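You operate a simulated robot arm through the tools that you are given. There is no shell and no other tool. Be economical: measure what you need, move in short steps, check, and stop when the job is done.

The job below is to be done with a simulated robot arm. You get a single attempt, and the scene is never put back.

JOB
Move the cap named on the cap card to stud 1 and cap the other studs.
Fine: the black cap fits the thick stud; every cap sits down on the plate.

It is judged by the outcome, as a careful person would: the job done as asked, and still so three seconds after it is handed in. It fails if anything else is knocked over, pushed out of place, dropped, spilled or broken. A push-on lid holds only when it is set on centred and level and pressed home; a screw cap is set on level and turned clockwise until tight.

ROBOT AND FRAMES
A 6-joint arm with a two-finger parallel gripper, fixed in place. Base frame: the origin is at the foot of the arm, x ahead of it, y to its left, z up; the work surface is at about z = 880. Readings come in mm, degrees, newtons and seconds.
With the tool pointing down near the work surface it reaches from about 260 to 660 mm from the base axis. Its first joint turns from -66.0 to 66.0 degrees. Payload 2.9 kg.
The TCP is the grasp point between the finger pads, 30 mm short of the fingertips. In the tool frame z runs along the fingers and y along their closing line. Largest opening 110 mm; finger width 20, thickness 10; the body of the gripper, 48 by 112 mm, starts 55 mm behind the TCP.
Orientation is that of the tool frame in the base frame, as [roll, pitch, yaw] about the fixed x, y, z axes, in that order (R = Rz(yaw) Ry(pitch) Rx(roll)). With the fingers straight down and closing along the base's y, the tool's x points along the base's -x, its y along +y and its z along -z.

CONTROLS
- The arm moves only by the tool drive_tool. Its argument "moves" is a list of rows, each an object (a shift or turn left out is 0, a gripper value left out holds the last) with "delta_rot": the turn, a rotation vector about the base's x, y, z in degrees, a list of three; "offset": the shift along the base's x, y, z in mm, a list of three; "gripper": the opening, from 0 (shut) to 1 (fully open). In form: [{"delta_rot": [rx, ry, rz], "offset": [tx, ty, tz], "gripper": gripper}, ...]. A call has 1 to 12 rows; each row shifts and turns the commanded pose from where the row before left it. Each row takes 0.2 s and may step no farther than 50 mm and 8.6 degrees from the row before; otherwise, or with a gripper value out of range, the whole call is refused. Where a pose cannot be reached the arm comes as near as it can. A force on the tool above 40 N (or 10 N above the force at the start of the call, whichever is more), or a blocked arm, ends the call early, and 0.2 s more pass. Each finger travels about 108 mm/s and halts on what it meets, pressing with about 41 N; the grip force reading is that of the motor and also rises with nothing between the fingers. The clock runs only during rows and for 0.2 s after the last one: add rows that do not move to give the fingers time. The reply holds the time, the measured pose of the TCP, the force on the tool along the base axes, the opening and the grip force, in the units named above and with some noise.
- Cameras (640 x 400 px; columns grow to the right, rows downward): "scene" is fixed at [80.9, 434.7, 1389.4]; the picture's right is [-0.73, -0.68, 0.00], its down [-0.35, 0.38, -0.85] and it looks along [0.58, -0.63, -0.52] (base axes); focal length 350 px, centre (320, 200). "wrist" rides on the gripper at [72, 17, -103] in the tool frame; the picture's right is [-0.23, 0.97, 0.00], its down [-0.76, -0.18, -0.62] and it looks along [-0.61, -0.14, 0.78] (tool axes); focal length 222 px, centre (320, 200). There is no depth. A picture from a camera that has moved, and an enlarged one, comes with that camera's place and axes in the base frame and with its lens.
- capture(camera): a new picture of that camera. It takes no simulated time.
- inspect(camera, box): a new picture of the part [left, top, right, bottom] of that camera's present view, enlarged. It takes no simulated time.
- close_job(): hands the job in; it is judged then, once.

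Go step by step. Nothing tells you positions but the pictures and the camera data: compare them with the known pose of the tool, close in by small moves and look again before you grip or let go. The budget is 120 turns and 68 pictures, counting those below and the enlarged ones. Unless the task says otherwise, let go and move clear before handing in, and close with one line.

The tools are called after "Call:" by a JSON object that holds its "name" and its "arguments". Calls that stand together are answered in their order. drive_tool: Moves the arm, as the interface text tells. Its arguments: {"type":"object","properties":{"moves":{"type":"array"}},"required":["moves"]} The other tools are called the same way: capture (camera) takes a picture; inspect (camera, box) takes an enlarged picture of a part of a camera's view; close_job () hands the job in.

At the start:

```text
time: 0.0
tcp_pos: [358.2, -0.0, 1106.9]
tool_rot: [-179.9, 0.1, 180.0]
contact_force: [-0.8, -0.4, -0.4]
grip_width: 109.8
grip_force: 0.1
```

scene: 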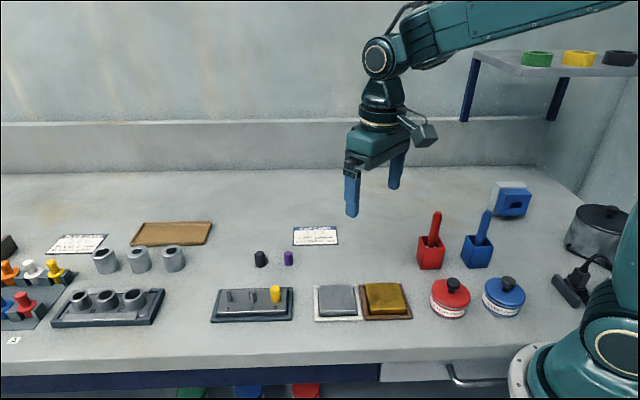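
wrist: 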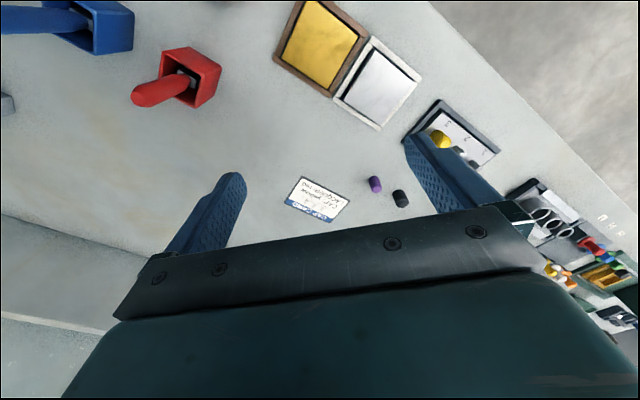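

I see a plate with studs (one carrying a yellow cap), a black and a purple cap on the table, and a card. I'll enlarge the card and plate.

Call:
{"name": "inspect", "arguments": {"camera": "scene", "box": [285, 220, 345, 250]}}

Call:
{"name": "inspect", "arguments": {"camera": "scene", "box": [200, 240, 310, 330]}}

Call:
{"name": "inspect", "arguments": {"camera": "wrist", "box": [280, 160, 420, 240]}}

Call:
{"name": "inspect", "arguments": {"camera": "wrist", "box": [400, 90, 520, 180]}}

```text
10.67 times, centred on (315, 235) of scene
camera zoom: at [80.9, 434.7, 1389.4], right [-0.73, -0.68, 0.0], down [-0.35, 0.38, -0.85], along [0.58, -0.63, -0.52], focal length 3732 px, centre (373, -173)
```

zoom: 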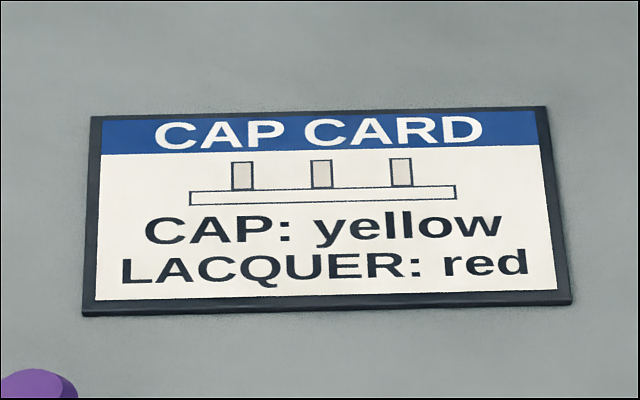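

```text
4.44 times, centred on (255, 285) of scene
camera zoom: at [80.9, 434.7, 1389.4], right [-0.73, -0.68, 0.0], down [-0.35, 0.38, -0.85], along [0.58, -0.63, -0.52], focal length 1555 px, centre (609, -178)
```

zoom: 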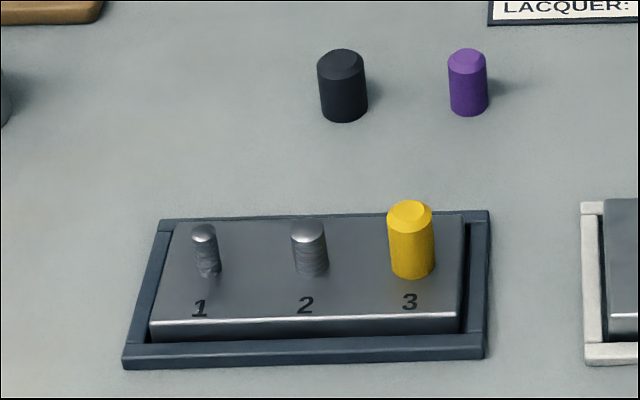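

```text
4.57 times, centred on (350, 200) of wrist
camera zoom: at [286.7, 17.3, 1210.7], right [0.23, 0.97, 0.0], down [0.76, -0.18, 0.62], along [0.61, -0.14, -0.78], focal length 1015 px, centre (183, 200)
```

zoom: 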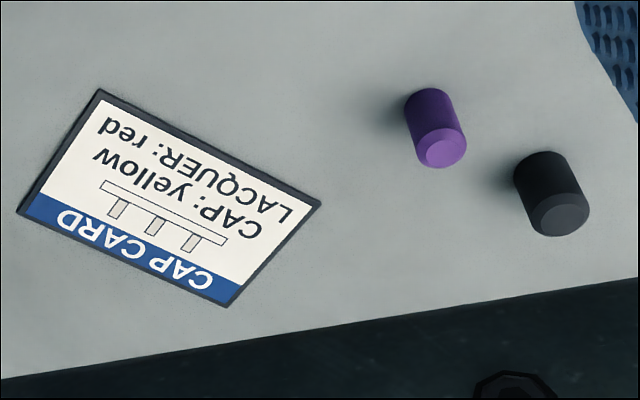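

```text
4.44 times, centred on (460, 135) of wrist
camera zoom: at [286.7, 17.3, 1210.7], right [0.23, 0.97, 0.0], down [0.76, -0.18, 0.62], along [0.61, -0.14, -0.78], focal length 987 px, centre (-302, 489)
```

zoom: 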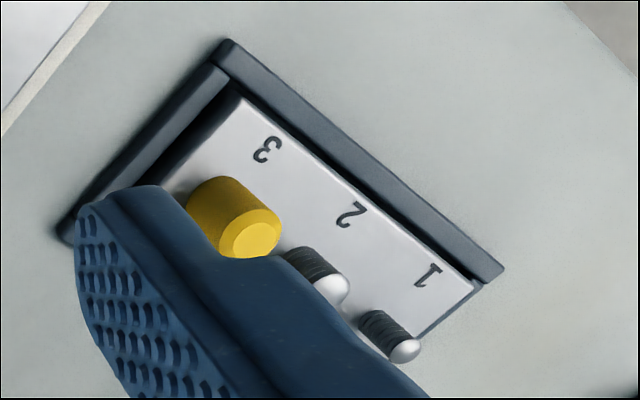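

Card says yellow goes on stud 1, and it now sits on stud 3. Stud 2 looks thick and stud 1 thin; stud 3 is still hidden. My estimates are yellow (451,154), stud 2 (482,182), stud 1 (513,212), black (562,102) and purple (521,61). I'll go above yellow with the fingers closing across the plate, then look.

Call:
{"name": "drive_tool", "arguments": {"moves": [{"delta_rot": [0, 0, 8.6], "offset": [18.6, 30.8, -19.4], "gripper": 0.5}, {"delta_rot": [0, 0, 8.6], "offset": [18.6, 30.8, -19.4]}, {"delta_rot": [0, 0, 8.6], "offset": [18.6, 30.8, -19.4]}, {"delta_rot": [0, 0, 8.6], "offset": [18.6, 30.8, -19.4]}, {"delta_rot": [0, 0, 8.6], "offset": [18.6, 30.8, -19.4]}, {}]}}

Call:
{"name": "capture", "arguments": {"camera": "wrist"}}

Call:
{"name": "inspect", "arguments": {"camera": "scene", "box": [200, 220, 328, 300]}}

```text
time: 1.4
tcp_pos: [452.3, 156.1, 1010.0]
tool_rot: [180.0, 0.0, -136.9]
contact_force: [0.6, -0.7, 0.0]
grip_width: 55.0
grip_force: 0.2
```

```text
61 pictures are left
camera wrist: at [388.3, 119.0, 1113.1], right [-0.5, 0.87, 0.0], down [0.68, 0.39, 0.62], along [0.54, 0.31, -0.78], focal length 222 px, centre (320, 200)
```

wrist: 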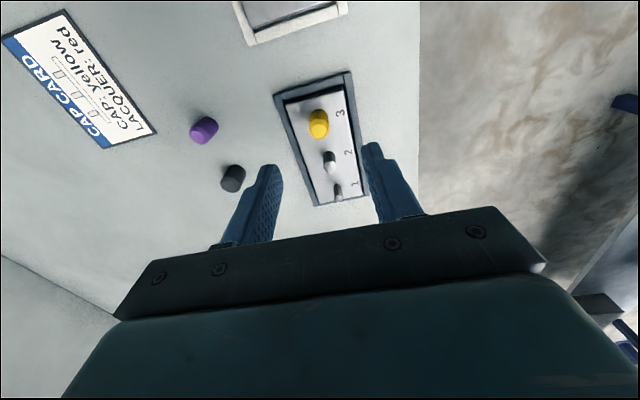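

```text
5.00 times, centred on (264, 260) of scene
camera zoom: at [80.9, 434.7, 1389.4], right [-0.73, -0.68, 0.0], down [-0.35, 0.38, -0.85], along [0.58, -0.63, -0.52], focal length 1750 px, centre (600, -100)
```

zoom: 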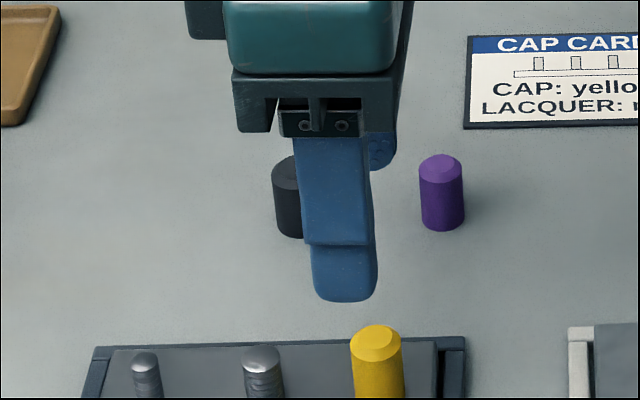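

The camera is aligned with the plate. I'll enlarge it for the details.

Call:
{"name": "inspect", "arguments": {"camera": "wrist", "box": [256, 70, 384, 210]}}

```text
2.86 times, centred on (320, 140) of wrist
camera zoom: at [388.3, 119.0, 1113.1], right [-0.5, 0.87, 0.0], down [0.68, 0.39, 0.62], along [0.54, 0.31, -0.78], focal length 635 px, centre (320, 371)
```

zoom: 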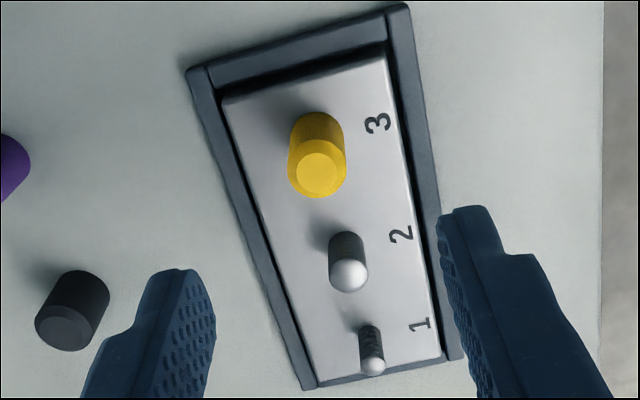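

Yellow's axis is at about (449,154), its top at z≈930 and the plate at about 894. I'll descend around it with the tips just above the plate.

Call:
{"name": "drive_tool", "arguments": {"moves": [{"offset": [-3.2, -2.0, -30]}, {"offset": [0, 0, -30]}, {"offset": [0, 0, -14]}, {}]}}

Call:
{"name": "inspect", "arguments": {"camera": "scene", "box": [200, 240, 328, 320]}}

Call:
{"name": "capture", "arguments": {"camera": "wrist"}}

```text
time: 2.4
tcp_pos: [447.7, 152.0, 936.4]
tool_rot: [-180.0, 0.0, -137.0]
contact_force: [0.4, 0.2, -0.5]
grip_width: 55.1
grip_force: 0.0
```

```text
5.00 times, centred on (264, 280) of scene
camera zoom: at [80.9, 434.7, 1389.4], right [-0.73, -0.68, 0.0], down [-0.35, 0.38, -0.85], along [0.58, -0.63, -0.52], focal length 1750 px, centre (600, -200)
```

zoom: 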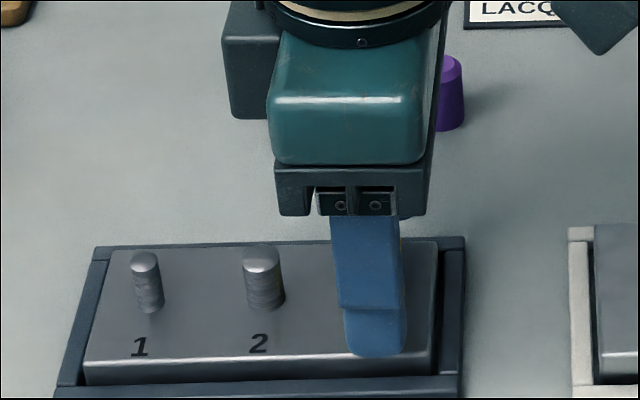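

```text
57 pictures are left
camera wrist: at [384.4, 115.6, 1039.7], right [-0.5, 0.87, 0.0], down [0.68, 0.39, 0.62], along [0.54, 0.31, -0.78], focal length 222 px, centre (320, 200)
```

wrist: 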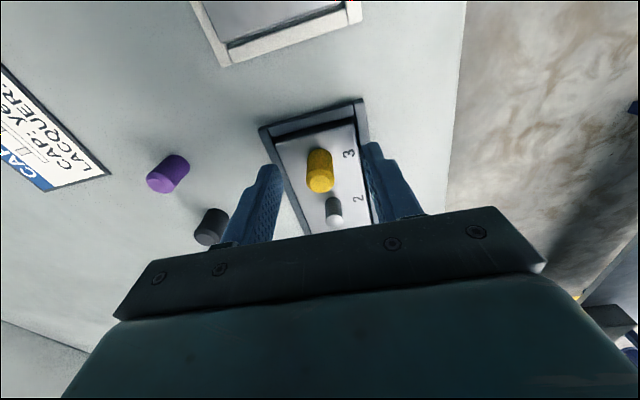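

Alignment is good; I'll shift 2 mm along the plate, lower to 929 and grip.

Call:
{"name": "drive_tool", "arguments": {"moves": [{"offset": [2, 1.8, -3]}, {"offset": [0, 0, -4]}, {"gripper": 0}, {}, {}]}}

Call:
{"name": "inspect", "arguments": {"camera": "scene", "box": [200, 240, 328, 320]}}

```text
time: 3.6
tcp_pos: [450.6, 155.1, 929.7]
tool_rot: [179.9, -0.1, -136.9]
contact_force: [-1.0, 0.7, 1.1]
grip_width: 18.3
grip_force: 41.1
```

```text
5.00 times, centred on (264, 280) of scene
camera zoom: at [80.8, 434.7, 1389.4], right [-0.73, -0.68, 0.0], down [-0.35, 0.38, -0.85], along [0.58, -0.63, -0.52], focal length 1750 px, centre (600, -200)
```

zoom: 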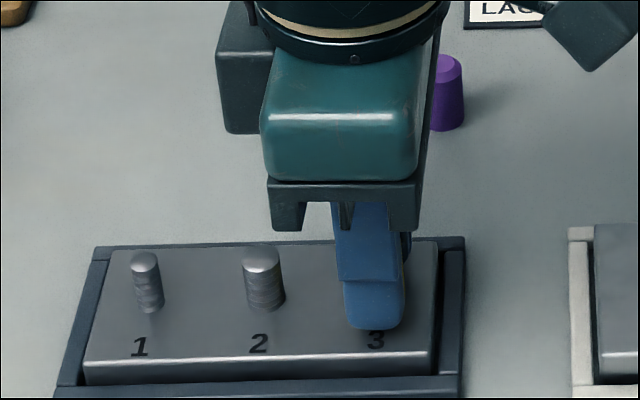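

Gripped at 18 mm. Next is a test turn anticlockwise to see whether it's threaded.

Call:
{"name": "drive_tool", "arguments": {"moves": [{"delta_rot": [0, 0, 8]}, {"delta_rot": [0, 0, 8]}, {"delta_rot": [0, 0, 8]}, {"delta_rot": [0, 0, 8]}, {"delta_rot": [0, 0, 8]}, {}]}}

```text
time: 5.0
tcp_pos: [450.2, 153.8, 929.2]
tool_rot: [-180.0, 0.0, -96.9]
contact_force: [-2.4, 1.6, 4.9]
grip_width: 18.1
grip_force: 41.4
```

Upward force rose a little, suggesting a thread pushing the cap up. I'll turn further with a small lift.

Call:
{"name": "drive_tool", "arguments": {"moves": [{"delta_rot": [0, 0, 8], "offset": [0, 0, 0.2]}, {"delta_rot": [0, 0, 8], "offset": [0, 0, 0.2]}, {"delta_rot": [0, 0, 8], "offset": [0, 0, 0.2]}, {"delta_rot": [0, 0, 8], "offset": [0, 0, 0.2]}, {}]}}

```text
time: 6.2
tcp_pos: [450.1, 153.6, 929.3]
tool_rot: [-180.0, 0.0, -64.9]
contact_force: [0.9, 0.3, 0.3]
grip_width: 18.3
grip_force: 41.1
```

Call:
{"name": "drive_tool", "arguments": {"moves": [{"offset": [0, 0, 1]}, {}]}}

Call:
{"name": "drive_tool", "arguments": {"moves": [{"offset": [0, 0, 1]}, {}]}}

```text
time: 6.8
tcp_pos: [451.5, 154.0, 931.6]
tool_rot: [-180.0, 0.0, -65.0]
contact_force: [-0.1, 0.5, 0.6]
grip_width: 18.0
grip_force: 41.4
```

```text
time: 7.4
tcp_pos: [449.8, 153.1, 932.0]
tool_rot: [-180.0, 0.1, -64.9]
contact_force: [0.6, -0.3, 0.7]
grip_width: 18.3
grip_force: 40.9
```

No resistance to lifting. I'll check whether the cap came with the fingers.

Call:
{"name": "drive_tool", "arguments": {"moves": [{"offset": [0, 0, 3]}, {}]}}

Call:
{"name": "inspect", "arguments": {"camera": "scene", "box": [240, 260, 304, 300]}}

Call:
{"name": "inspect", "arguments": {"camera": "wrist", "box": [240, 130, 400, 230]}}

```text
time: 8.0
tcp_pos: [450.4, 152.8, 935.6]
tool_rot: [180.0, 0.0, -65.0]
contact_force: [-0.4, 0.2, -0.5]
grip_width: 18.1
grip_force: 40.8
```

```text
10.00 times, centred on (272, 280) of scene
camera zoom: at [80.9, 434.7, 1389.4], right [-0.73, -0.68, 0.0], down [-0.35, 0.38, -0.85], along [0.58, -0.63, -0.52], focal length 3499 px, centre (800, -600)
```

zoom: 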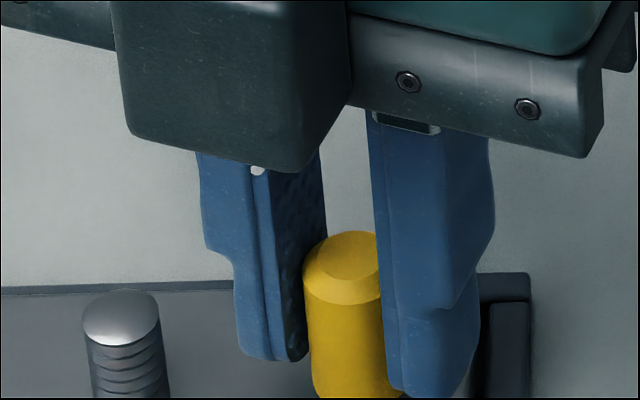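

```text
4.00 times, centred on (320, 180) of wrist
camera zoom: at [466.1, 81.3, 1038.7], right [-0.98, -0.21, 0.0], down [-0.16, 0.77, 0.62], along [-0.13, 0.61, -0.78], focal length 888 px, centre (320, 280)
```

zoom: 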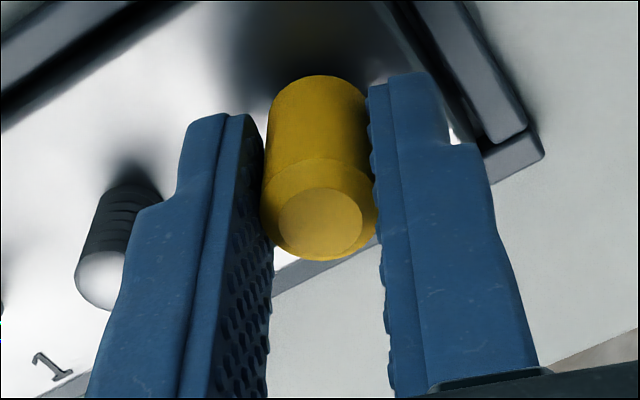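

The cap rose about 5 mm with the fingers. I'll lift it clear and look at stud 3.

Call:
{"name": "drive_tool", "arguments": {"moves": [{"offset": [0, 0, 10]}, {"offset": [0, 0, 15]}, {"offset": [0, 0, 25]}, {}]}}

Call:
{"name": "inspect", "arguments": {"camera": "scene", "box": [200, 230, 328, 310]}}

Call:
{"name": "inspect", "arguments": {"camera": "wrist", "box": [220, 80, 420, 205]}}

```text
time: 9.0
tcp_pos: [450.4, 153.4, 985.3]
tool_rot: [-180.0, 0.0, -65.1]
contact_force: [-0.1, 0.7, -0.4]
grip_width: 18.0
grip_force: 41.1
```

```text
5.00 times, centred on (264, 270) of scene
camera zoom: at [80.9, 434.7, 1389.4], right [-0.73, -0.68, 0.0], down [-0.35, 0.38, -0.85], along [0.58, -0.63, -0.52], focal length 1750 px, centre (600, -150)
```

zoom: 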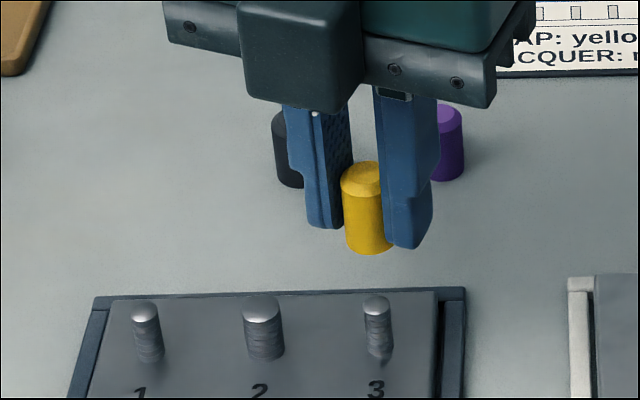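

```text
3.20 times, centred on (320, 142) of wrist
camera zoom: at [466.2, 81.4, 1088.7], right [-0.98, -0.21, 0.0], down [-0.16, 0.77, 0.62], along [-0.13, 0.61, -0.78], focal length 711 px, centre (320, 384)
```

zoom: 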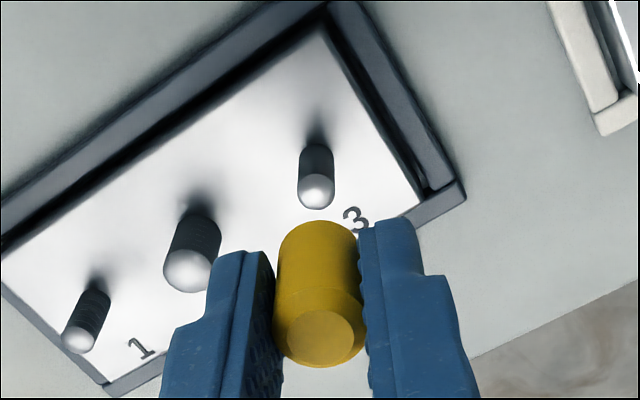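

Stud 3 is thin, so purple goes there, black goes on stud 2 and yellow on stud 1. I'll measure the studs better with close-ups.

Call:
{"name": "inspect", "arguments": {"camera": "scene", "box": [216, 280, 264, 310]}}

Call:
{"name": "inspect", "arguments": {"camera": "scene", "box": [252, 280, 300, 310]}}

Call:
{"name": "inspect", "arguments": {"camera": "wrist", "box": [230, 110, 326, 200]}}

```text
13.33 times, centred on (240, 295) of scene
camera zoom: at [80.9, 434.7, 1389.4], right [-0.73, -0.68, 0.0], down [-0.35, 0.38, -0.85], along [0.58, -0.63, -0.52], focal length 4665 px, centre (1387, -1067)
```

zoom: 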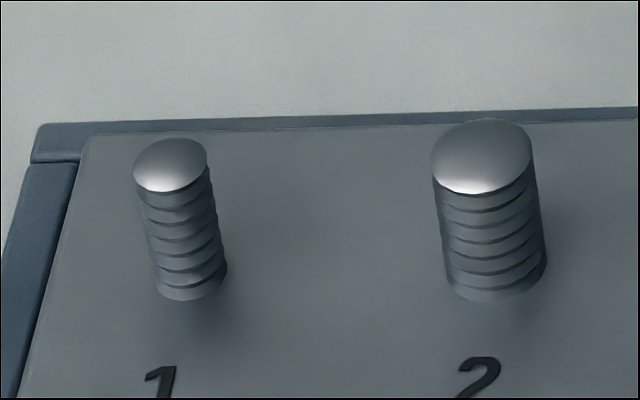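

```text
13.33 times, centred on (276, 295) of scene
camera zoom: at [80.9, 434.7, 1389.4], right [-0.73, -0.68, 0.0], down [-0.35, 0.38, -0.85], along [0.58, -0.63, -0.52], focal length 4665 px, centre (907, -1067)
```

zoom: 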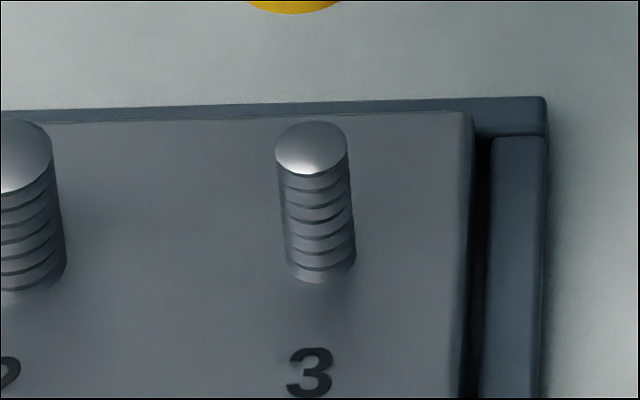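

```text
4.44 times, centred on (278, 155) of wrist
camera zoom: at [466.2, 81.4, 1088.7], right [-0.98, -0.21, 0.0], down [-0.16, 0.77, 0.62], along [-0.13, 0.61, -0.78], focal length 987 px, centre (507, 400)
```

zoom: 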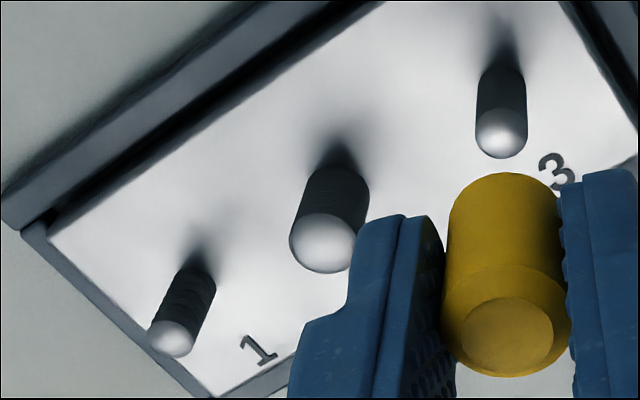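

Stud offsets come out at (59,59) from stud 3 to stud 1 and about (29.5,29.5) to stud 2. I'll carry yellow over stud 1 and stop just above it.

Call:
{"name": "drive_tool", "arguments": {"moves": [{"offset": [20, 20, 0]}, {"offset": [20, 20, 0]}, {"offset": [19, 19, 0]}, {"offset": [0, 0, -20]}, {"offset": [0, 0, -7]}, {}]}}

Call:
{"name": "inspect", "arguments": {"camera": "scene", "box": [208, 265, 272, 305]}}

Call:
{"name": "inspect", "arguments": {"camera": "wrist", "box": [256, 120, 384, 200]}}

```text
time: 10.4
tcp_pos: [509.1, 213.2, 957.6]
tool_rot: [180.0, -0.1, -65.1]
contact_force: [0.0, 0.3, 0.5]
grip_width: 18.2
grip_force: 40.8
```

```text
10.00 times, centred on (240, 285) of scene
camera zoom: at [80.9, 434.7, 1389.4], right [-0.73, -0.68, 0.0], down [-0.35, 0.38, -0.85], along [0.58, -0.63, -0.52], focal length 3499 px, centre (1120, -650)
```

zoom: 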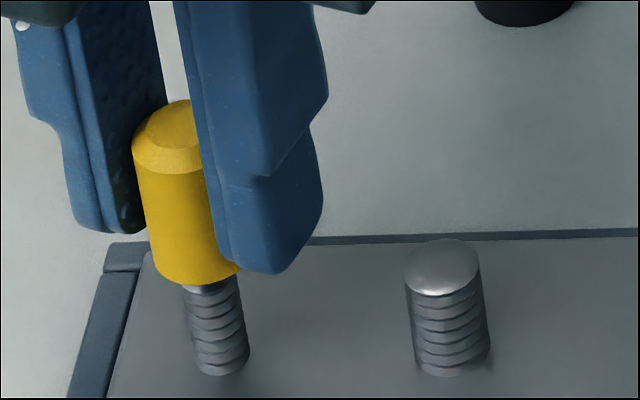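

```text
5.00 times, centred on (320, 160) of wrist
camera zoom: at [525.8, 140.6, 1061.5], right [-0.98, -0.21, 0.0], down [-0.16, 0.77, 0.62], along [-0.13, 0.61, -0.78], focal length 1111 px, centre (320, 400)
```

zoom: 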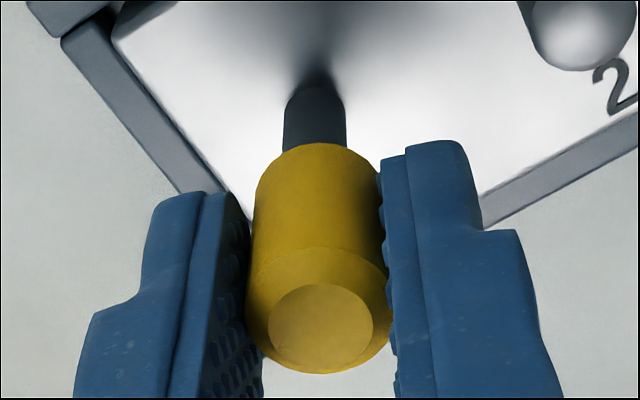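

Centring looks good to within 1 mm. I'll nudge slightly and lower onto the stud gently while watching the force.

Call:
{"name": "drive_tool", "arguments": {"moves": [{"offset": [-0.3, -0.4, -2]}, {"offset": [0, 0, -2]}, {"offset": [0, 0, -2]}, {"offset": [0, 0, -2]}, {}]}}

Call:
{"name": "inspect", "arguments": {"camera": "scene", "box": [208, 265, 272, 305]}}

```text
time: 11.6
tcp_pos: [509.2, 212.5, 950.8]
tool_rot: [-180.0, 0.0, -65.1]
contact_force: [0.9, 0.4, 0.3]
grip_width: 18.1
grip_force: 40.7
```

```text
10.00 times, centred on (240, 285) of scene
camera zoom: at [80.9, 434.7, 1389.4], right [-0.73, -0.68, 0.0], down [-0.35, 0.38, -0.85], along [0.58, -0.63, -0.52], focal length 3499 px, centre (1120, -650)
```

zoom: 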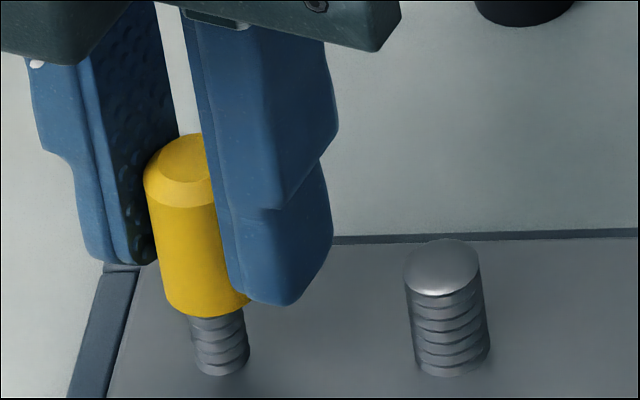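

It slid over the stud with no side force, so I'll continue down.

Call:
{"name": "drive_tool", "arguments": {"moves": [{"offset": [0, 0, -3]}, {"offset": [0, 0, -3]}, {"offset": [0, 0, -3]}, {"offset": [0, 0, -3]}, {}]}}

```text
time: 12.8
tcp_pos: [509.1, 212.2, 938.9]
tool_rot: [179.9, 0.0, -65.0]
contact_force: [3.8, 0.0, 0.6]
grip_width: 18.1
grip_force: 41.2
```

Call:
{"name": "drive_tool", "arguments": {"moves": [{"offset": [0, 0, -2]}, {"offset": [0, 0, -2]}, {"offset": [0, 0, -2]}, {}]}}

Call:
{"name": "inspect", "arguments": {"camera": "scene", "box": [208, 265, 272, 305]}}

```text
time: 13.8
tcp_pos: [509.0, 211.9, 931.7]
tool_rot: [179.9, 0.0, -65.0]
contact_force: [4.4, 1.0, 0.7]
grip_width: 18.2
grip_force: 40.9
```

```text
10.00 times, centred on (240, 285) of scene
camera zoom: at [80.9, 434.7, 1389.4], right [-0.73, -0.68, 0.0], down [-0.35, 0.38, -0.85], along [0.58, -0.63, -0.52], focal length 3499 px, centre (1120, -650)
```

zoom: 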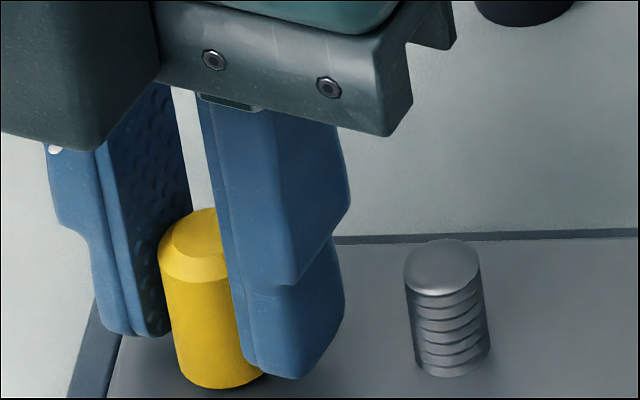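

Nearly seated with a slight +x push, so I'll relax 0.4 mm in x and lower until contact.

Call:
{"name": "drive_tool", "arguments": {"moves": [{"offset": [0.4, 0, -0.7]}, {"offset": [0, 0, -0.7]}, {"offset": [0, 0, -0.7]}, {}]}}

```text
time: 14.8
tcp_pos: [509.5, 212.9, 929.9]
tool_rot: [179.9, 0.0, -65.0]
contact_force: [-0.5, 0.1, 6.5]
grip_width: 18.0
grip_force: 40.5
```

Contact at about the seated height. Now clockwise turns with light downward pressure.

Call:
{"name": "drive_tool", "arguments": {"moves": [{"delta_rot": [0, 0, -8]}, {"delta_rot": [0, 0, -8], "offset": [0, 0, -0.3]}, {"delta_rot": [0, 0, -8]}, {"delta_rot": [0, 0, -8], "offset": [0, 0, -0.3]}, {"delta_rot": [0, 0, -8]}, {}]}}

```text
time: 16.2
tcp_pos: [509.6, 212.3, 929.5]
tool_rot: [180.0, 0.1, -105.0]
contact_force: [-2.9, -0.4, 18.6]
grip_width: 18.1
grip_force: 41.0
```

Call:
{"name": "drive_tool", "arguments": {"moves": [{"delta_rot": [0, 0, -8]}, {"delta_rot": [0, 0, -8], "offset": [0, 0, -0.3]}, {"delta_rot": [0, 0, -8]}, {"delta_rot": [0, 0, -8]}, {}]}}

Call:
{"name": "inspect", "arguments": {"camera": "scene", "box": [208, 265, 272, 305]}}

```text
time: 17.4
tcp_pos: [508.8, 212.4, 929.7]
tool_rot: [-180.0, 0.2, -137.1]
contact_force: [4.6, -1.6, 20.5]
grip_width: 18.0
grip_force: 41.2
```

```text
10.00 times, centred on (240, 285) of scene
camera zoom: at [80.6, 434.5, 1389.4], right [-0.73, -0.68, 0.0], down [-0.35, 0.38, -0.85], along [0.58, -0.63, -0.52], focal length 3499 px, centre (1120, -650)
```

zoom: 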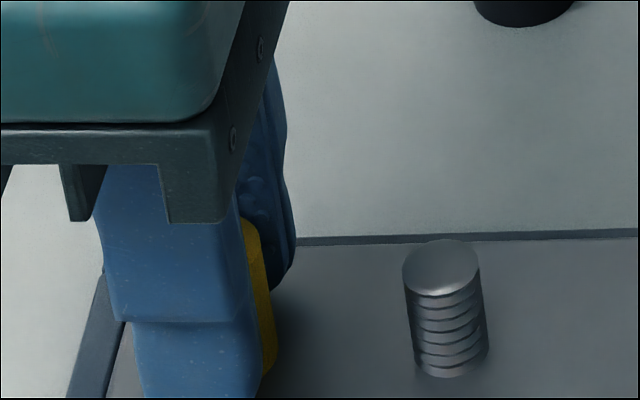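

Yellow is hard against the plate. I'll open, rise, and check it.

Call:
{"name": "drive_tool", "arguments": {"moves": [{"gripper": 0.45}, {}, {"offset": [0, 0, 20]}, {"offset": [0, 0, 30]}, {"offset": [0, 0, 30]}, {"offset": [10, -30, 0]}, {"offset": [10, -40, 0]}, {}]}}

Call:
{"name": "inspect", "arguments": {"camera": "scene", "box": [200, 240, 296, 300]}}

Call:
{"name": "capture", "arguments": {"camera": "wrist"}}

```text
time: 19.2
tcp_pos: [529.5, 142.1, 1008.9]
tool_rot: [-179.9, 0.0, -137.0]
contact_force: [0.1, 0.1, -0.9]
grip_width: 49.5
grip_force: 0.0
```

```text
6.67 times, centred on (248, 270) of scene
camera zoom: at [80.9, 434.7, 1389.4], right [-0.73, -0.68, 0.0], down [-0.35, 0.38, -0.85], along [0.58, -0.63, -0.52], focal length 2333 px, centre (800, -267)
```

zoom: 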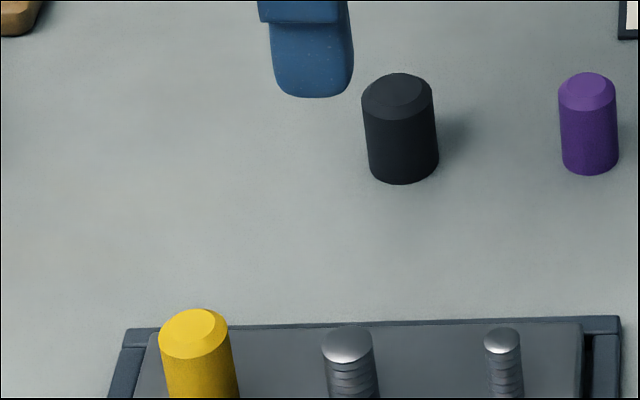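

```text
42 pictures are left
camera wrist: at [464.9, 105.8, 1112.9], right [-0.5, 0.87, 0.0], down [0.68, 0.39, 0.62], along [0.54, 0.31, -0.78], focal length 222 px, centre (320, 200)
```

wrist: 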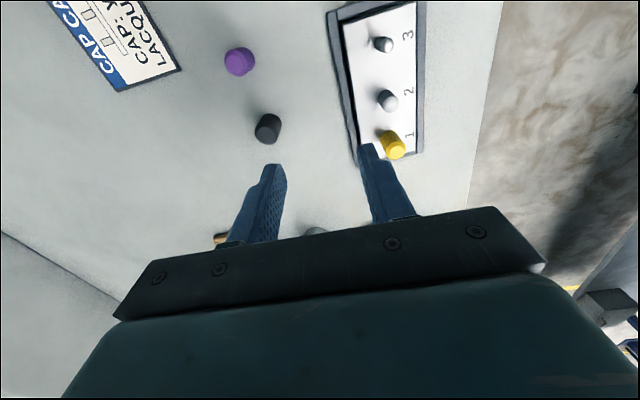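

Yellow looks seated on stud 1. Black's axis is at about (561,101), and I'll go above it turned by +40° to leave room for a clockwise turn.

Call:
{"name": "drive_tool", "arguments": {"moves": [{"delta_rot": [0, 0, 8], "offset": [6.3, -8.2, -8]}, {"delta_rot": [0, 0, 8], "offset": [6.3, -8.2, -8]}, {"delta_rot": [0, 0, 8], "offset": [6.3, -8.2, -8]}, {"delta_rot": [0, 0, 8], "offset": [6.3, -8.2, -8]}, {"delta_rot": [0, 0, 8], "offset": [6.3, -8.2, -8]}, {}]}}

Call:
{"name": "inspect", "arguments": {"camera": "wrist", "box": [240, 100, 400, 200]}}

Call:
{"name": "inspect", "arguments": {"camera": "scene", "box": [220, 225, 300, 275]}}

Call:
{"name": "inspect", "arguments": {"camera": "scene", "box": [208, 270, 288, 320]}}

```text
time: 20.6
tcp_pos: [562.0, 102.1, 969.2]
tool_rot: [-180.0, 0.0, -97.0]
contact_force: [-0.1, 0.2, 0.3]
grip_width: 49.6
grip_force: 0.0
```

```text
4.00 times, centred on (320, 150) of wrist
camera zoom: at [536.8, 31.9, 1072.4], right [-0.94, 0.34, 0.0], down [0.27, 0.73, 0.62], along [0.21, 0.59, -0.78], focal length 888 px, centre (320, 400)
```

zoom: 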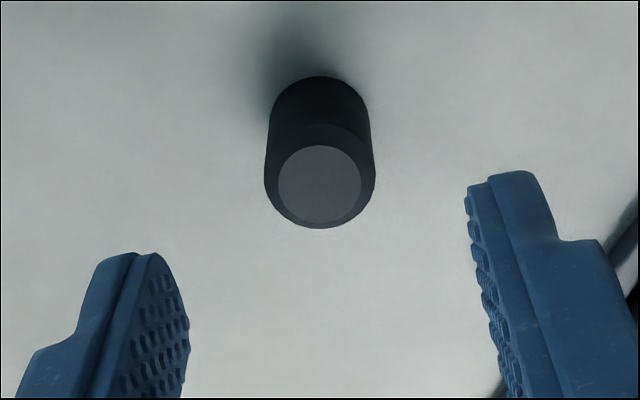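

```text
8.00 times, centred on (260, 250) of scene
camera zoom: at [80.9, 434.7, 1389.4], right [-0.73, -0.68, 0.0], down [-0.35, 0.38, -0.85], along [0.58, -0.63, -0.52], focal length 2799 px, centre (800, -200)
```

zoom: 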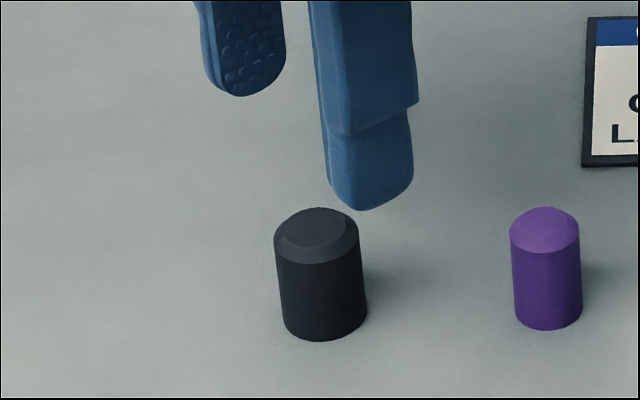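

```text
8.00 times, centred on (248, 295) of scene
camera zoom: at [80.9, 434.7, 1389.4], right [-0.73, -0.68, 0.0], down [-0.35, 0.38, -0.85], along [0.58, -0.63, -0.52], focal length 2799 px, centre (896, -560)
```

zoom: 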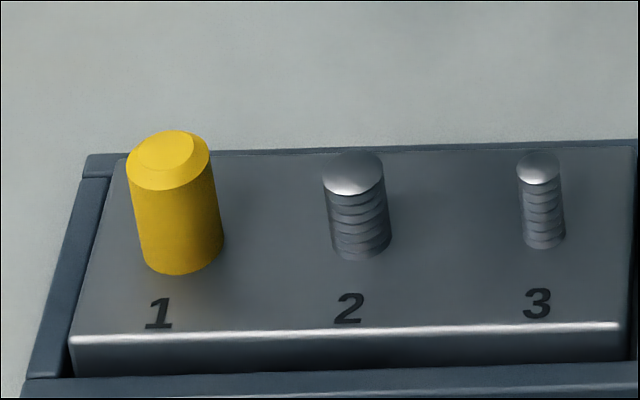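

Yellow is flush and level. Black is at about (562,103); I'll descend on it and grip.

Call:
{"name": "drive_tool", "arguments": {"moves": [{"offset": [0, 1, -25]}, {"offset": [0, 0, -20]}, {"offset": [0, 0, -9.5]}, {"gripper": 0}, {}, {}]}}

Call:
{"name": "inspect", "arguments": {"camera": "wrist", "box": [240, 130, 400, 230]}}

```text
time: 22.0
tcp_pos: [561.8, 102.4, 914.0]
tool_rot: [-180.0, 0.0, -97.0]
contact_force: [-0.7, 0.0, 0.7]
grip_width: 21.1
grip_force: 40.9
```

```text
4.00 times, centred on (320, 180) of wrist
camera zoom: at [536.1, 33.2, 1017.2], right [-0.94, 0.34, 0.0], down [0.27, 0.73, 0.62], along [0.21, 0.59, -0.78], focal length 888 px, centre (320, 280)
```

zoom: 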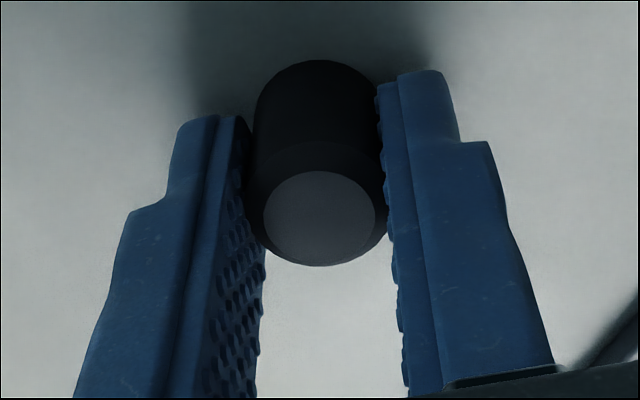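

Black is held with its axis at the TCP. I'll carry it above stud 2 at (479.7,183.1).

Call:
{"name": "drive_tool", "arguments": {"moves": [{"offset": [0, 0, 15]}, {"offset": [0, 0, 25]}, {"offset": [0, 0, 30]}, {"offset": [-27.3, 26.9, 0]}, {"offset": [-27.4, 26.9, 0]}, {"offset": [-27.4, 26.8, 0]}, {"offset": [0, 0, -25]}, {}]}}

Call:
{"name": "drive_tool", "arguments": {"moves": [{}]}}

Call:
{"name": "inspect", "arguments": {"camera": "scene", "box": [224, 265, 288, 305]}}

Call:
{"name": "inspect", "arguments": {"camera": "wrist", "box": [256, 120, 384, 200]}}

```text
time: 23.8
tcp_pos: [477.2, 183.2, 959.4]
tool_rot: [-180.0, -0.1, -97.0]
contact_force: [-0.6, 0.7, 0.5]
grip_width: 21.4
grip_force: 41.4
```

```text
time: 24.2
tcp_pos: [477.7, 183.8, 959.4]
tool_rot: [180.0, 0.0, -97.0]
contact_force: [-0.2, -0.3, 0.0]
grip_width: 21.2
grip_force: 41.1
```

```text
10.00 times, centred on (256, 285) of scene
camera zoom: at [80.9, 434.7, 1389.4], right [-0.73, -0.68, 0.0], down [-0.35, 0.38, -0.85], along [0.58, -0.63, -0.52], focal length 3499 px, centre (960, -650)
```

zoom: 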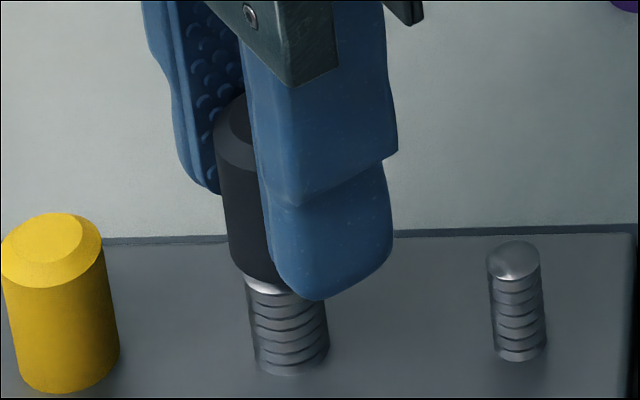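

```text
5.00 times, centred on (320, 160) of wrist
camera zoom: at [452.9, 113.4, 1062.7], right [-0.94, 0.34, 0.0], down [0.27, 0.73, 0.62], along [0.21, 0.59, -0.78], focal length 1111 px, centre (320, 400)
```

zoom: 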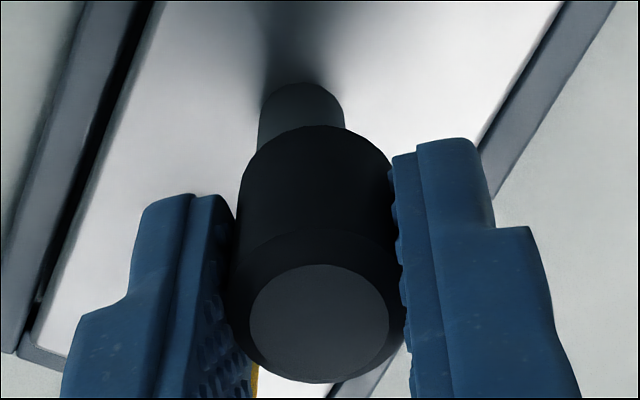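

The stud is about 2 mm toward +x, and image and readings agree. I'll correct and recheck.

Call:
{"name": "drive_tool", "arguments": {"moves": [{"offset": [2.1, -0.5, 0]}, {}, {}]}}

Call:
{"name": "inspect", "arguments": {"camera": "wrist", "box": [256, 120, 384, 200]}}

Call:
{"name": "inspect", "arguments": {"camera": "scene", "box": [224, 265, 288, 305]}}

```text
time: 25.0
tcp_pos: [480.7, 183.4, 960.4]
tool_rot: [179.9, 0.1, -96.9]
contact_force: [0.1, -0.7, -0.3]
grip_width: 21.1
grip_force: 41.1
```

```text
5.00 times, centred on (320, 160) of wrist
camera zoom: at [455.3, 113.0, 1062.9], right [-0.94, 0.34, 0.0], down [0.27, 0.73, 0.62], along [0.21, 0.59, -0.78], focal length 1111 px, centre (320, 400)
```

zoom: 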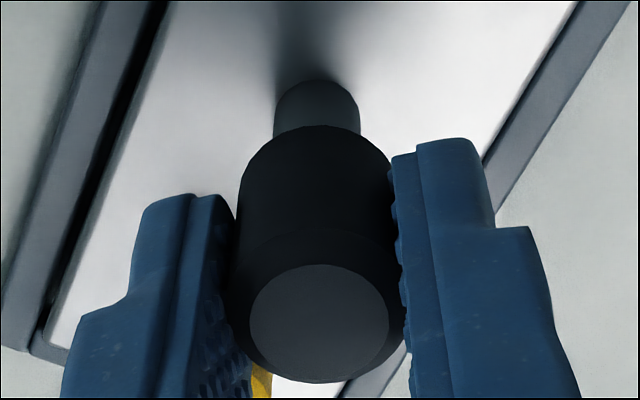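

```text
10.00 times, centred on (256, 285) of scene
camera zoom: at [80.9, 434.7, 1389.4], right [-0.73, -0.68, 0.0], down [-0.35, 0.38, -0.85], along [0.58, -0.63, -0.52], focal length 3499 px, centre (960, -650)
```

zoom: 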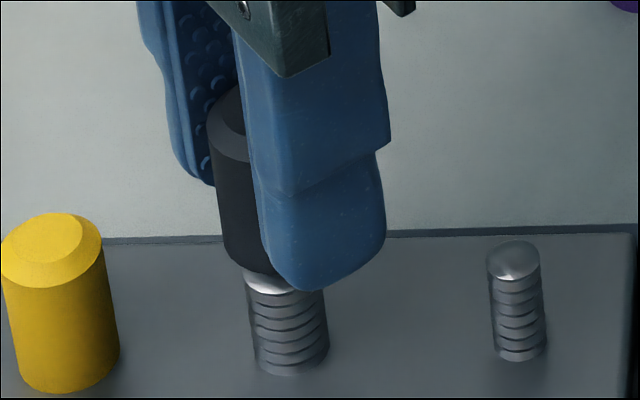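

Now aligned in both views; lowering gently.

Call:
{"name": "drive_tool", "arguments": {"moves": [{"offset": [-0.3, 0, -3]}, {"offset": [0, 0, -3]}, {"offset": [0, 0, -2]}, {"offset": [0, 0, -2]}, {"offset": [0, 0, -2]}, {}]}}

```text
time: 26.4
tcp_pos: [480.8, 182.9, 948.0]
tool_rot: [-179.9, 0.0, -96.9]
contact_force: [0.2, 0.9, -0.9]
grip_width: 21.1
grip_force: 40.7
```

Call:
{"name": "drive_tool", "arguments": {"moves": [{"offset": [0, 0, -3]}, {"offset": [0, 0, -3]}, {"offset": [0, 0, -3]}, {"offset": [0, 0, -3]}, {"offset": [0, 0, -2]}, {}]}}

Call:
{"name": "inspect", "arguments": {"camera": "scene", "box": [224, 265, 288, 305]}}

```text
time: 27.8
tcp_pos: [480.2, 182.1, 933.5]
tool_rot: [179.9, -0.1, -96.9]
contact_force: [0.6, 1.3, 1.0]
grip_width: 20.8
grip_force: 40.9
```

```text
10.00 times, centred on (256, 285) of scene
camera zoom: at [80.9, 434.7, 1389.4], right [-0.73, -0.68, 0.0], down [-0.35, 0.38, -0.85], along [0.58, -0.63, -0.52], focal length 3499 px, centre (960, -650)
```

zoom: 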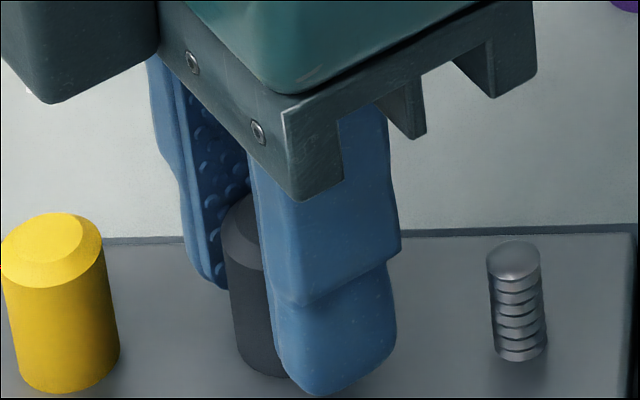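

Going on smoothly with almost no side force; lowering to contact.

Call:
{"name": "drive_tool", "arguments": {"moves": [{"offset": [0, 0, -1.5]}, {"offset": [0, 0, -1.5]}, {"offset": [0, 0, -1]}, {}]}}

```text
time: 28.8
tcp_pos: [480.2, 182.2, 929.2]
tool_rot: [179.9, 0.0, -97.0]
contact_force: [2.4, 1.3, 4.5]
grip_width: 20.8
grip_force: 41.4
```

Contact at plate height; now turning clockwise with light pressure.

Call:
{"name": "drive_tool", "arguments": {"moves": [{"delta_rot": [0, 0, -8], "offset": [0, 0, -0.4]}, {"delta_rot": [0, 0, -8]}, {"delta_rot": [0, 0, -8], "offset": [0, 0, -0.3]}, {"delta_rot": [0, 0, -8]}, {"delta_rot": [0, 0, -8], "offset": [0, 0, -0.3]}, {}]}}

Call:
{"name": "drive_tool", "arguments": {"moves": [{"delta_rot": [0, 0, -8]}, {"delta_rot": [0, 0, -8]}, {"delta_rot": [0, 0, -8]}, {"delta_rot": [0, 0, -8]}, {"delta_rot": [0, 0, -8]}, {}]}}

```text
time: 30.2
tcp_pos: [481.4, 181.6, 929.4]
tool_rot: [179.9, 0.1, -137.1]
contact_force: [-0.5, -1.4, 21.5]
grip_width: 21.1
grip_force: 41.2
```

```text
time: 31.6
tcp_pos: [480.4, 182.9, 930.2]
tool_rot: [-179.9, 0.1, -177.2]
contact_force: [4.0, -3.4, 24.6]
grip_width: 20.8
grip_force: 41.3
```

Black is pressed home. I'll release it, rise, and go above purple at about (520,58) while turning back.

Call:
{"name": "drive_tool", "arguments": {"moves": [{"gripper": 0.37}, {}, {"offset": [0, 0, 20]}, {"offset": [0, 0, 35]}, {"offset": [8, -25, 0], "delta_rot": [0, 0, 8]}, {"offset": [8, -25, 0], "delta_rot": [0, 0, 8]}, {"offset": [8, -25, 0], "delta_rot": [0, 0, 8]}, {"offset": [8, -25, 0], "delta_rot": [0, 0, 8]}, {"offset": [8, -25, 0], "delta_rot": [0, 0, 8]}, {"delta_rot": [0, 0, 8]}, {"delta_rot": [0, 0, 8]}, {"delta_rot": [0, 0, 8]}]}}

Call:
{"name": "drive_tool", "arguments": {"moves": [{"delta_rot": [0, 0, 8]}, {"delta_rot": [0, 0, 8], "offset": [0, 0, -15]}, {}]}}

Call:
{"name": "inspect", "arguments": {"camera": "scene", "box": [208, 265, 288, 315]}}

Call:
{"name": "inspect", "arguments": {"camera": "wrist", "box": [240, 100, 400, 200]}}

```text
time: 34.2
tcp_pos: [520.3, 58.2, 983.8]
tool_rot: [-180.0, 0.0, -112.9]
contact_force: [-0.1, -0.8, 0.2]
grip_width: 41.0
grip_force: 0.1
```

```text
time: 35.0
tcp_pos: [520.4, 57.2, 968.0]
tool_rot: [179.9, 0.0, -96.9]
contact_force: [0.1, 0.8, -0.1]
grip_width: 40.9
grip_force: 0.1
```

```text
8.00 times, centred on (248, 290) of scene
camera zoom: at [80.9, 434.7, 1389.4], right [-0.73, -0.68, 0.0], down [-0.35, 0.38, -0.85], along [0.58, -0.63, -0.52], focal length 2799 px, centre (896, -520)
```

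zoom: 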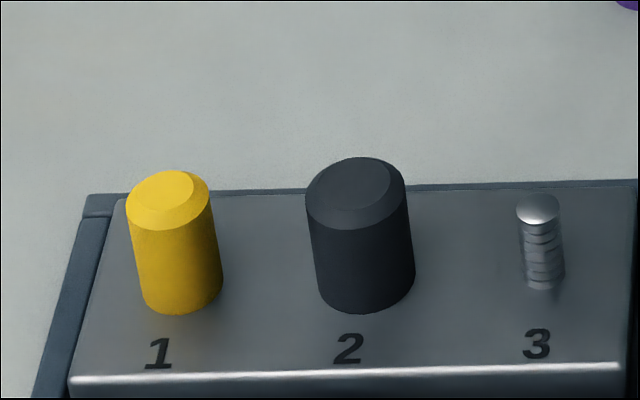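

```text
4.00 times, centred on (320, 150) of wrist
camera zoom: at [495.5, -11.7, 1072.2], right [-0.94, 0.34, 0.0], down [0.27, 0.73, 0.62], along [0.21, 0.59, -0.78], focal length 888 px, centre (320, 400)
```

zoom: 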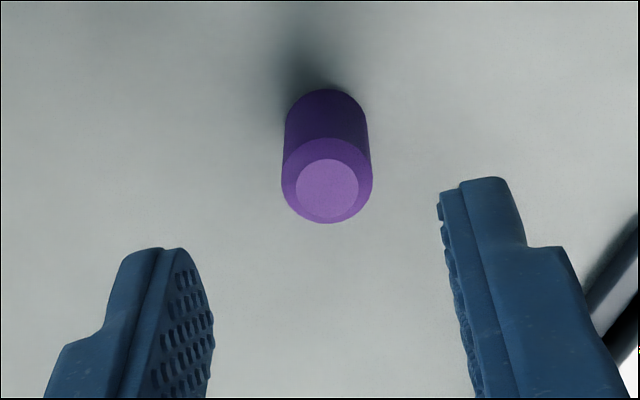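

Black is level on the plate. Purple is at about (519.4,60.8); I'll shift, descend and grip.

Call:
{"name": "drive_tool", "arguments": {"moves": [{"offset": [-0.9, 3.2, -20]}, {"offset": [0, 0, -20]}, {"offset": [0, 0, -13.5]}, {"gripper": 0}, {}, {}]}}

Call:
{"name": "inspect", "arguments": {"camera": "wrist", "box": [240, 130, 400, 230]}}

```text
time: 36.4
tcp_pos: [520.7, 61.2, 913.9]
tool_rot: [-180.0, 0.0, -97.0]
contact_force: [0.4, -0.9, 0.0]
grip_width: 16.9
grip_force: 40.4
```

```text
4.00 times, centred on (320, 180) of wrist
camera zoom: at [494.6, -8.6, 1017.9], right [-0.94, 0.34, 0.0], down [0.27, 0.73, 0.62], along [0.21, 0.59, -0.78], focal length 888 px, centre (320, 280)
```

zoom: 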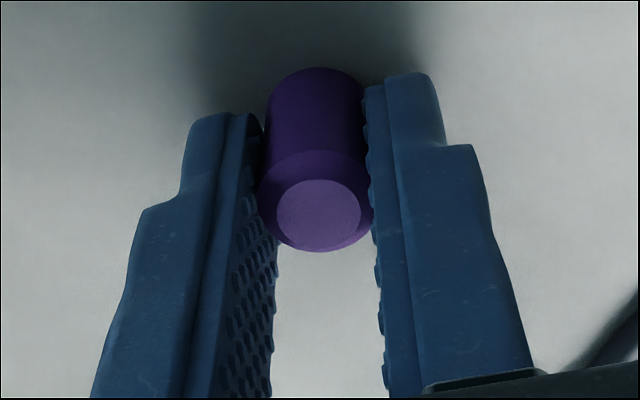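

Purple is held; carrying it above stud 3 at (450.3,153.6).

Call:
{"name": "drive_tool", "arguments": {"moves": [{"offset": [0, 0, 15]}, {"offset": [0, 0, 25]}, {"offset": [0, 0, 30]}, {"offset": [-23.3, 30.9, 0]}, {"offset": [-23.3, 30.9, 0]}, {"offset": [-23.2, 30.8, 0]}, {"offset": [0, 0, -25]}, {}, {}]}}

Call:
{"name": "inspect", "arguments": {"camera": "wrist", "box": [256, 120, 384, 200]}}

Call:
{"name": "inspect", "arguments": {"camera": "scene", "box": [248, 265, 312, 305]}}

```text
time: 38.4
tcp_pos: [449.4, 153.3, 960.0]
tool_rot: [180.0, 0.0, -97.0]
contact_force: [1.1, 0.0, -0.1]
grip_width: 17.0
grip_force: 41.3
```

```text
5.00 times, centred on (320, 160) of wrist
camera zoom: at [425.4, 84.4, 1063.8], right [-0.94, 0.34, 0.0], down [0.27, 0.73, 0.62], along [0.21, 0.59, -0.78], focal length 1111 px, centre (320, 400)
```

zoom: 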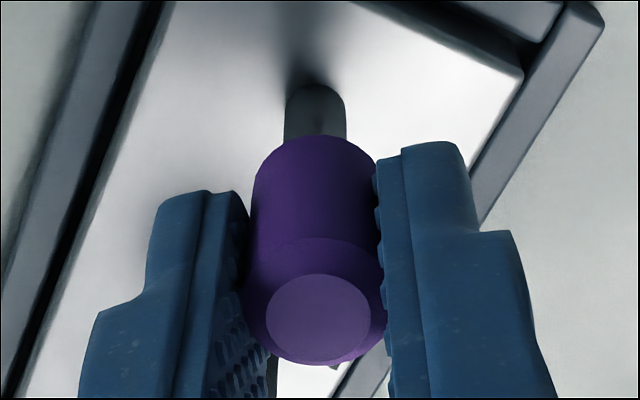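

```text
10.00 times, centred on (280, 285) of scene
camera zoom: at [80.9, 434.7, 1389.4], right [-0.73, -0.68, 0.0], down [-0.35, 0.38, -0.85], along [0.58, -0.63, -0.52], focal length 3499 px, centre (720, -650)
```

zoom: 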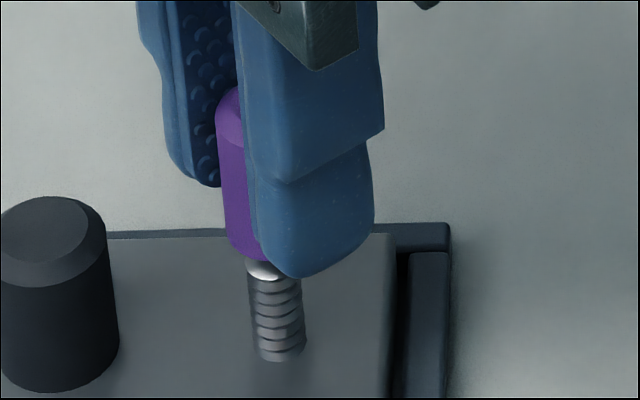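

Aligned in both views; lowering.

Call:
{"name": "drive_tool", "arguments": {"moves": [{"offset": [0, 0, -3]}, {"offset": [0, 0, -3]}, {"offset": [0, 0, -2]}, {"offset": [0, 0, -2]}, {"offset": [0, 0, -2]}, {}]}}

Call:
{"name": "drive_tool", "arguments": {"moves": [{"offset": [0, 0, -3]}, {"offset": [0, 0, -3]}, {"offset": [0, 0, -3]}, {"offset": [0, 0, -3]}, {"offset": [0, 0, -2]}, {}]}}

```text
time: 39.8
tcp_pos: [450.2, 153.5, 947.6]
tool_rot: [179.9, 0.0, -96.9]
contact_force: [3.3, 3.6, -1.5]
grip_width: 17.0
grip_force: 41.1
```

```text
time: 41.2
tcp_pos: [450.5, 152.4, 932.7]
tool_rot: [179.8, 0.0, -97.0]
contact_force: [2.5, 3.8, 0.1]
grip_width: 17.2
grip_force: 40.9
```

Small side push, so I'll ease 0.3 mm that way and lower to contact.

Call:
{"name": "drive_tool", "arguments": {"moves": [{"offset": [0.2, 0.4, -1.2]}, {"offset": [0, 0, -1.2]}, {"offset": [0, 0, -1]}, {}]}}

Call:
{"name": "inspect", "arguments": {"camera": "scene", "box": [248, 265, 312, 305]}}

```text
time: 42.2
tcp_pos: [450.3, 153.5, 931.1]
tool_rot: [-180.0, 0.0, -97.0]
contact_force: [-0.2, -0.2, 0.3]
grip_width: 17.0
grip_force: 41.0
```

```text
10.00 times, centred on (280, 285) of scene
camera zoom: at [80.9, 434.7, 1389.4], right [-0.73, -0.68, 0.0], down [-0.35, 0.38, -0.85], along [0.58, -0.63, -0.52], focal length 3499 px, centre (720, -650)
```

zoom: 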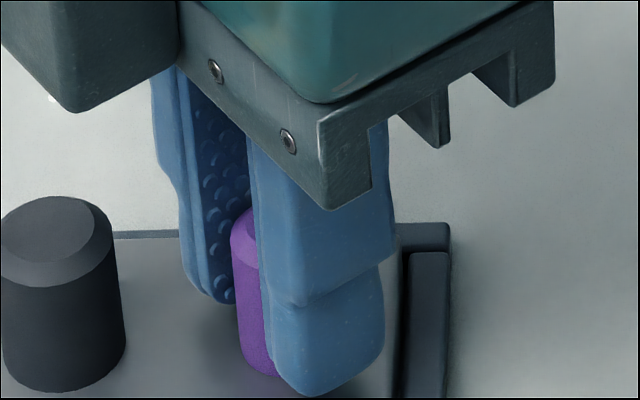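

Still a millimetre or so to go. I'll glance at black to be sure nothing touches it.

Call:
{"name": "inspect", "arguments": {"camera": "scene", "box": [208, 265, 288, 315]}}

Call:
{"name": "drive_tool", "arguments": {"moves": [{"offset": [0, 0, -0.7]}, {"offset": [0, 0, -0.6]}, {}]}}

```text
8.00 times, centred on (248, 290) of scene
camera zoom: at [80.9, 434.7, 1389.4], right [-0.73, -0.68, 0.0], down [-0.35, 0.38, -0.85], along [0.58, -0.63, -0.52], focal length 2799 px, centre (896, -520)
```

zoom: 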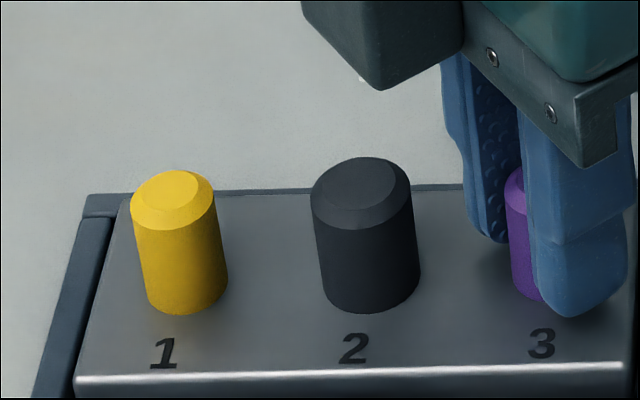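

```text
time: 43.0
tcp_pos: [449.4, 154.5, 929.4]
tool_rot: [-179.8, 0.0, -97.0]
contact_force: [-2.6, -2.6, 12.7]
grip_width: 16.8
grip_force: 41.0
```

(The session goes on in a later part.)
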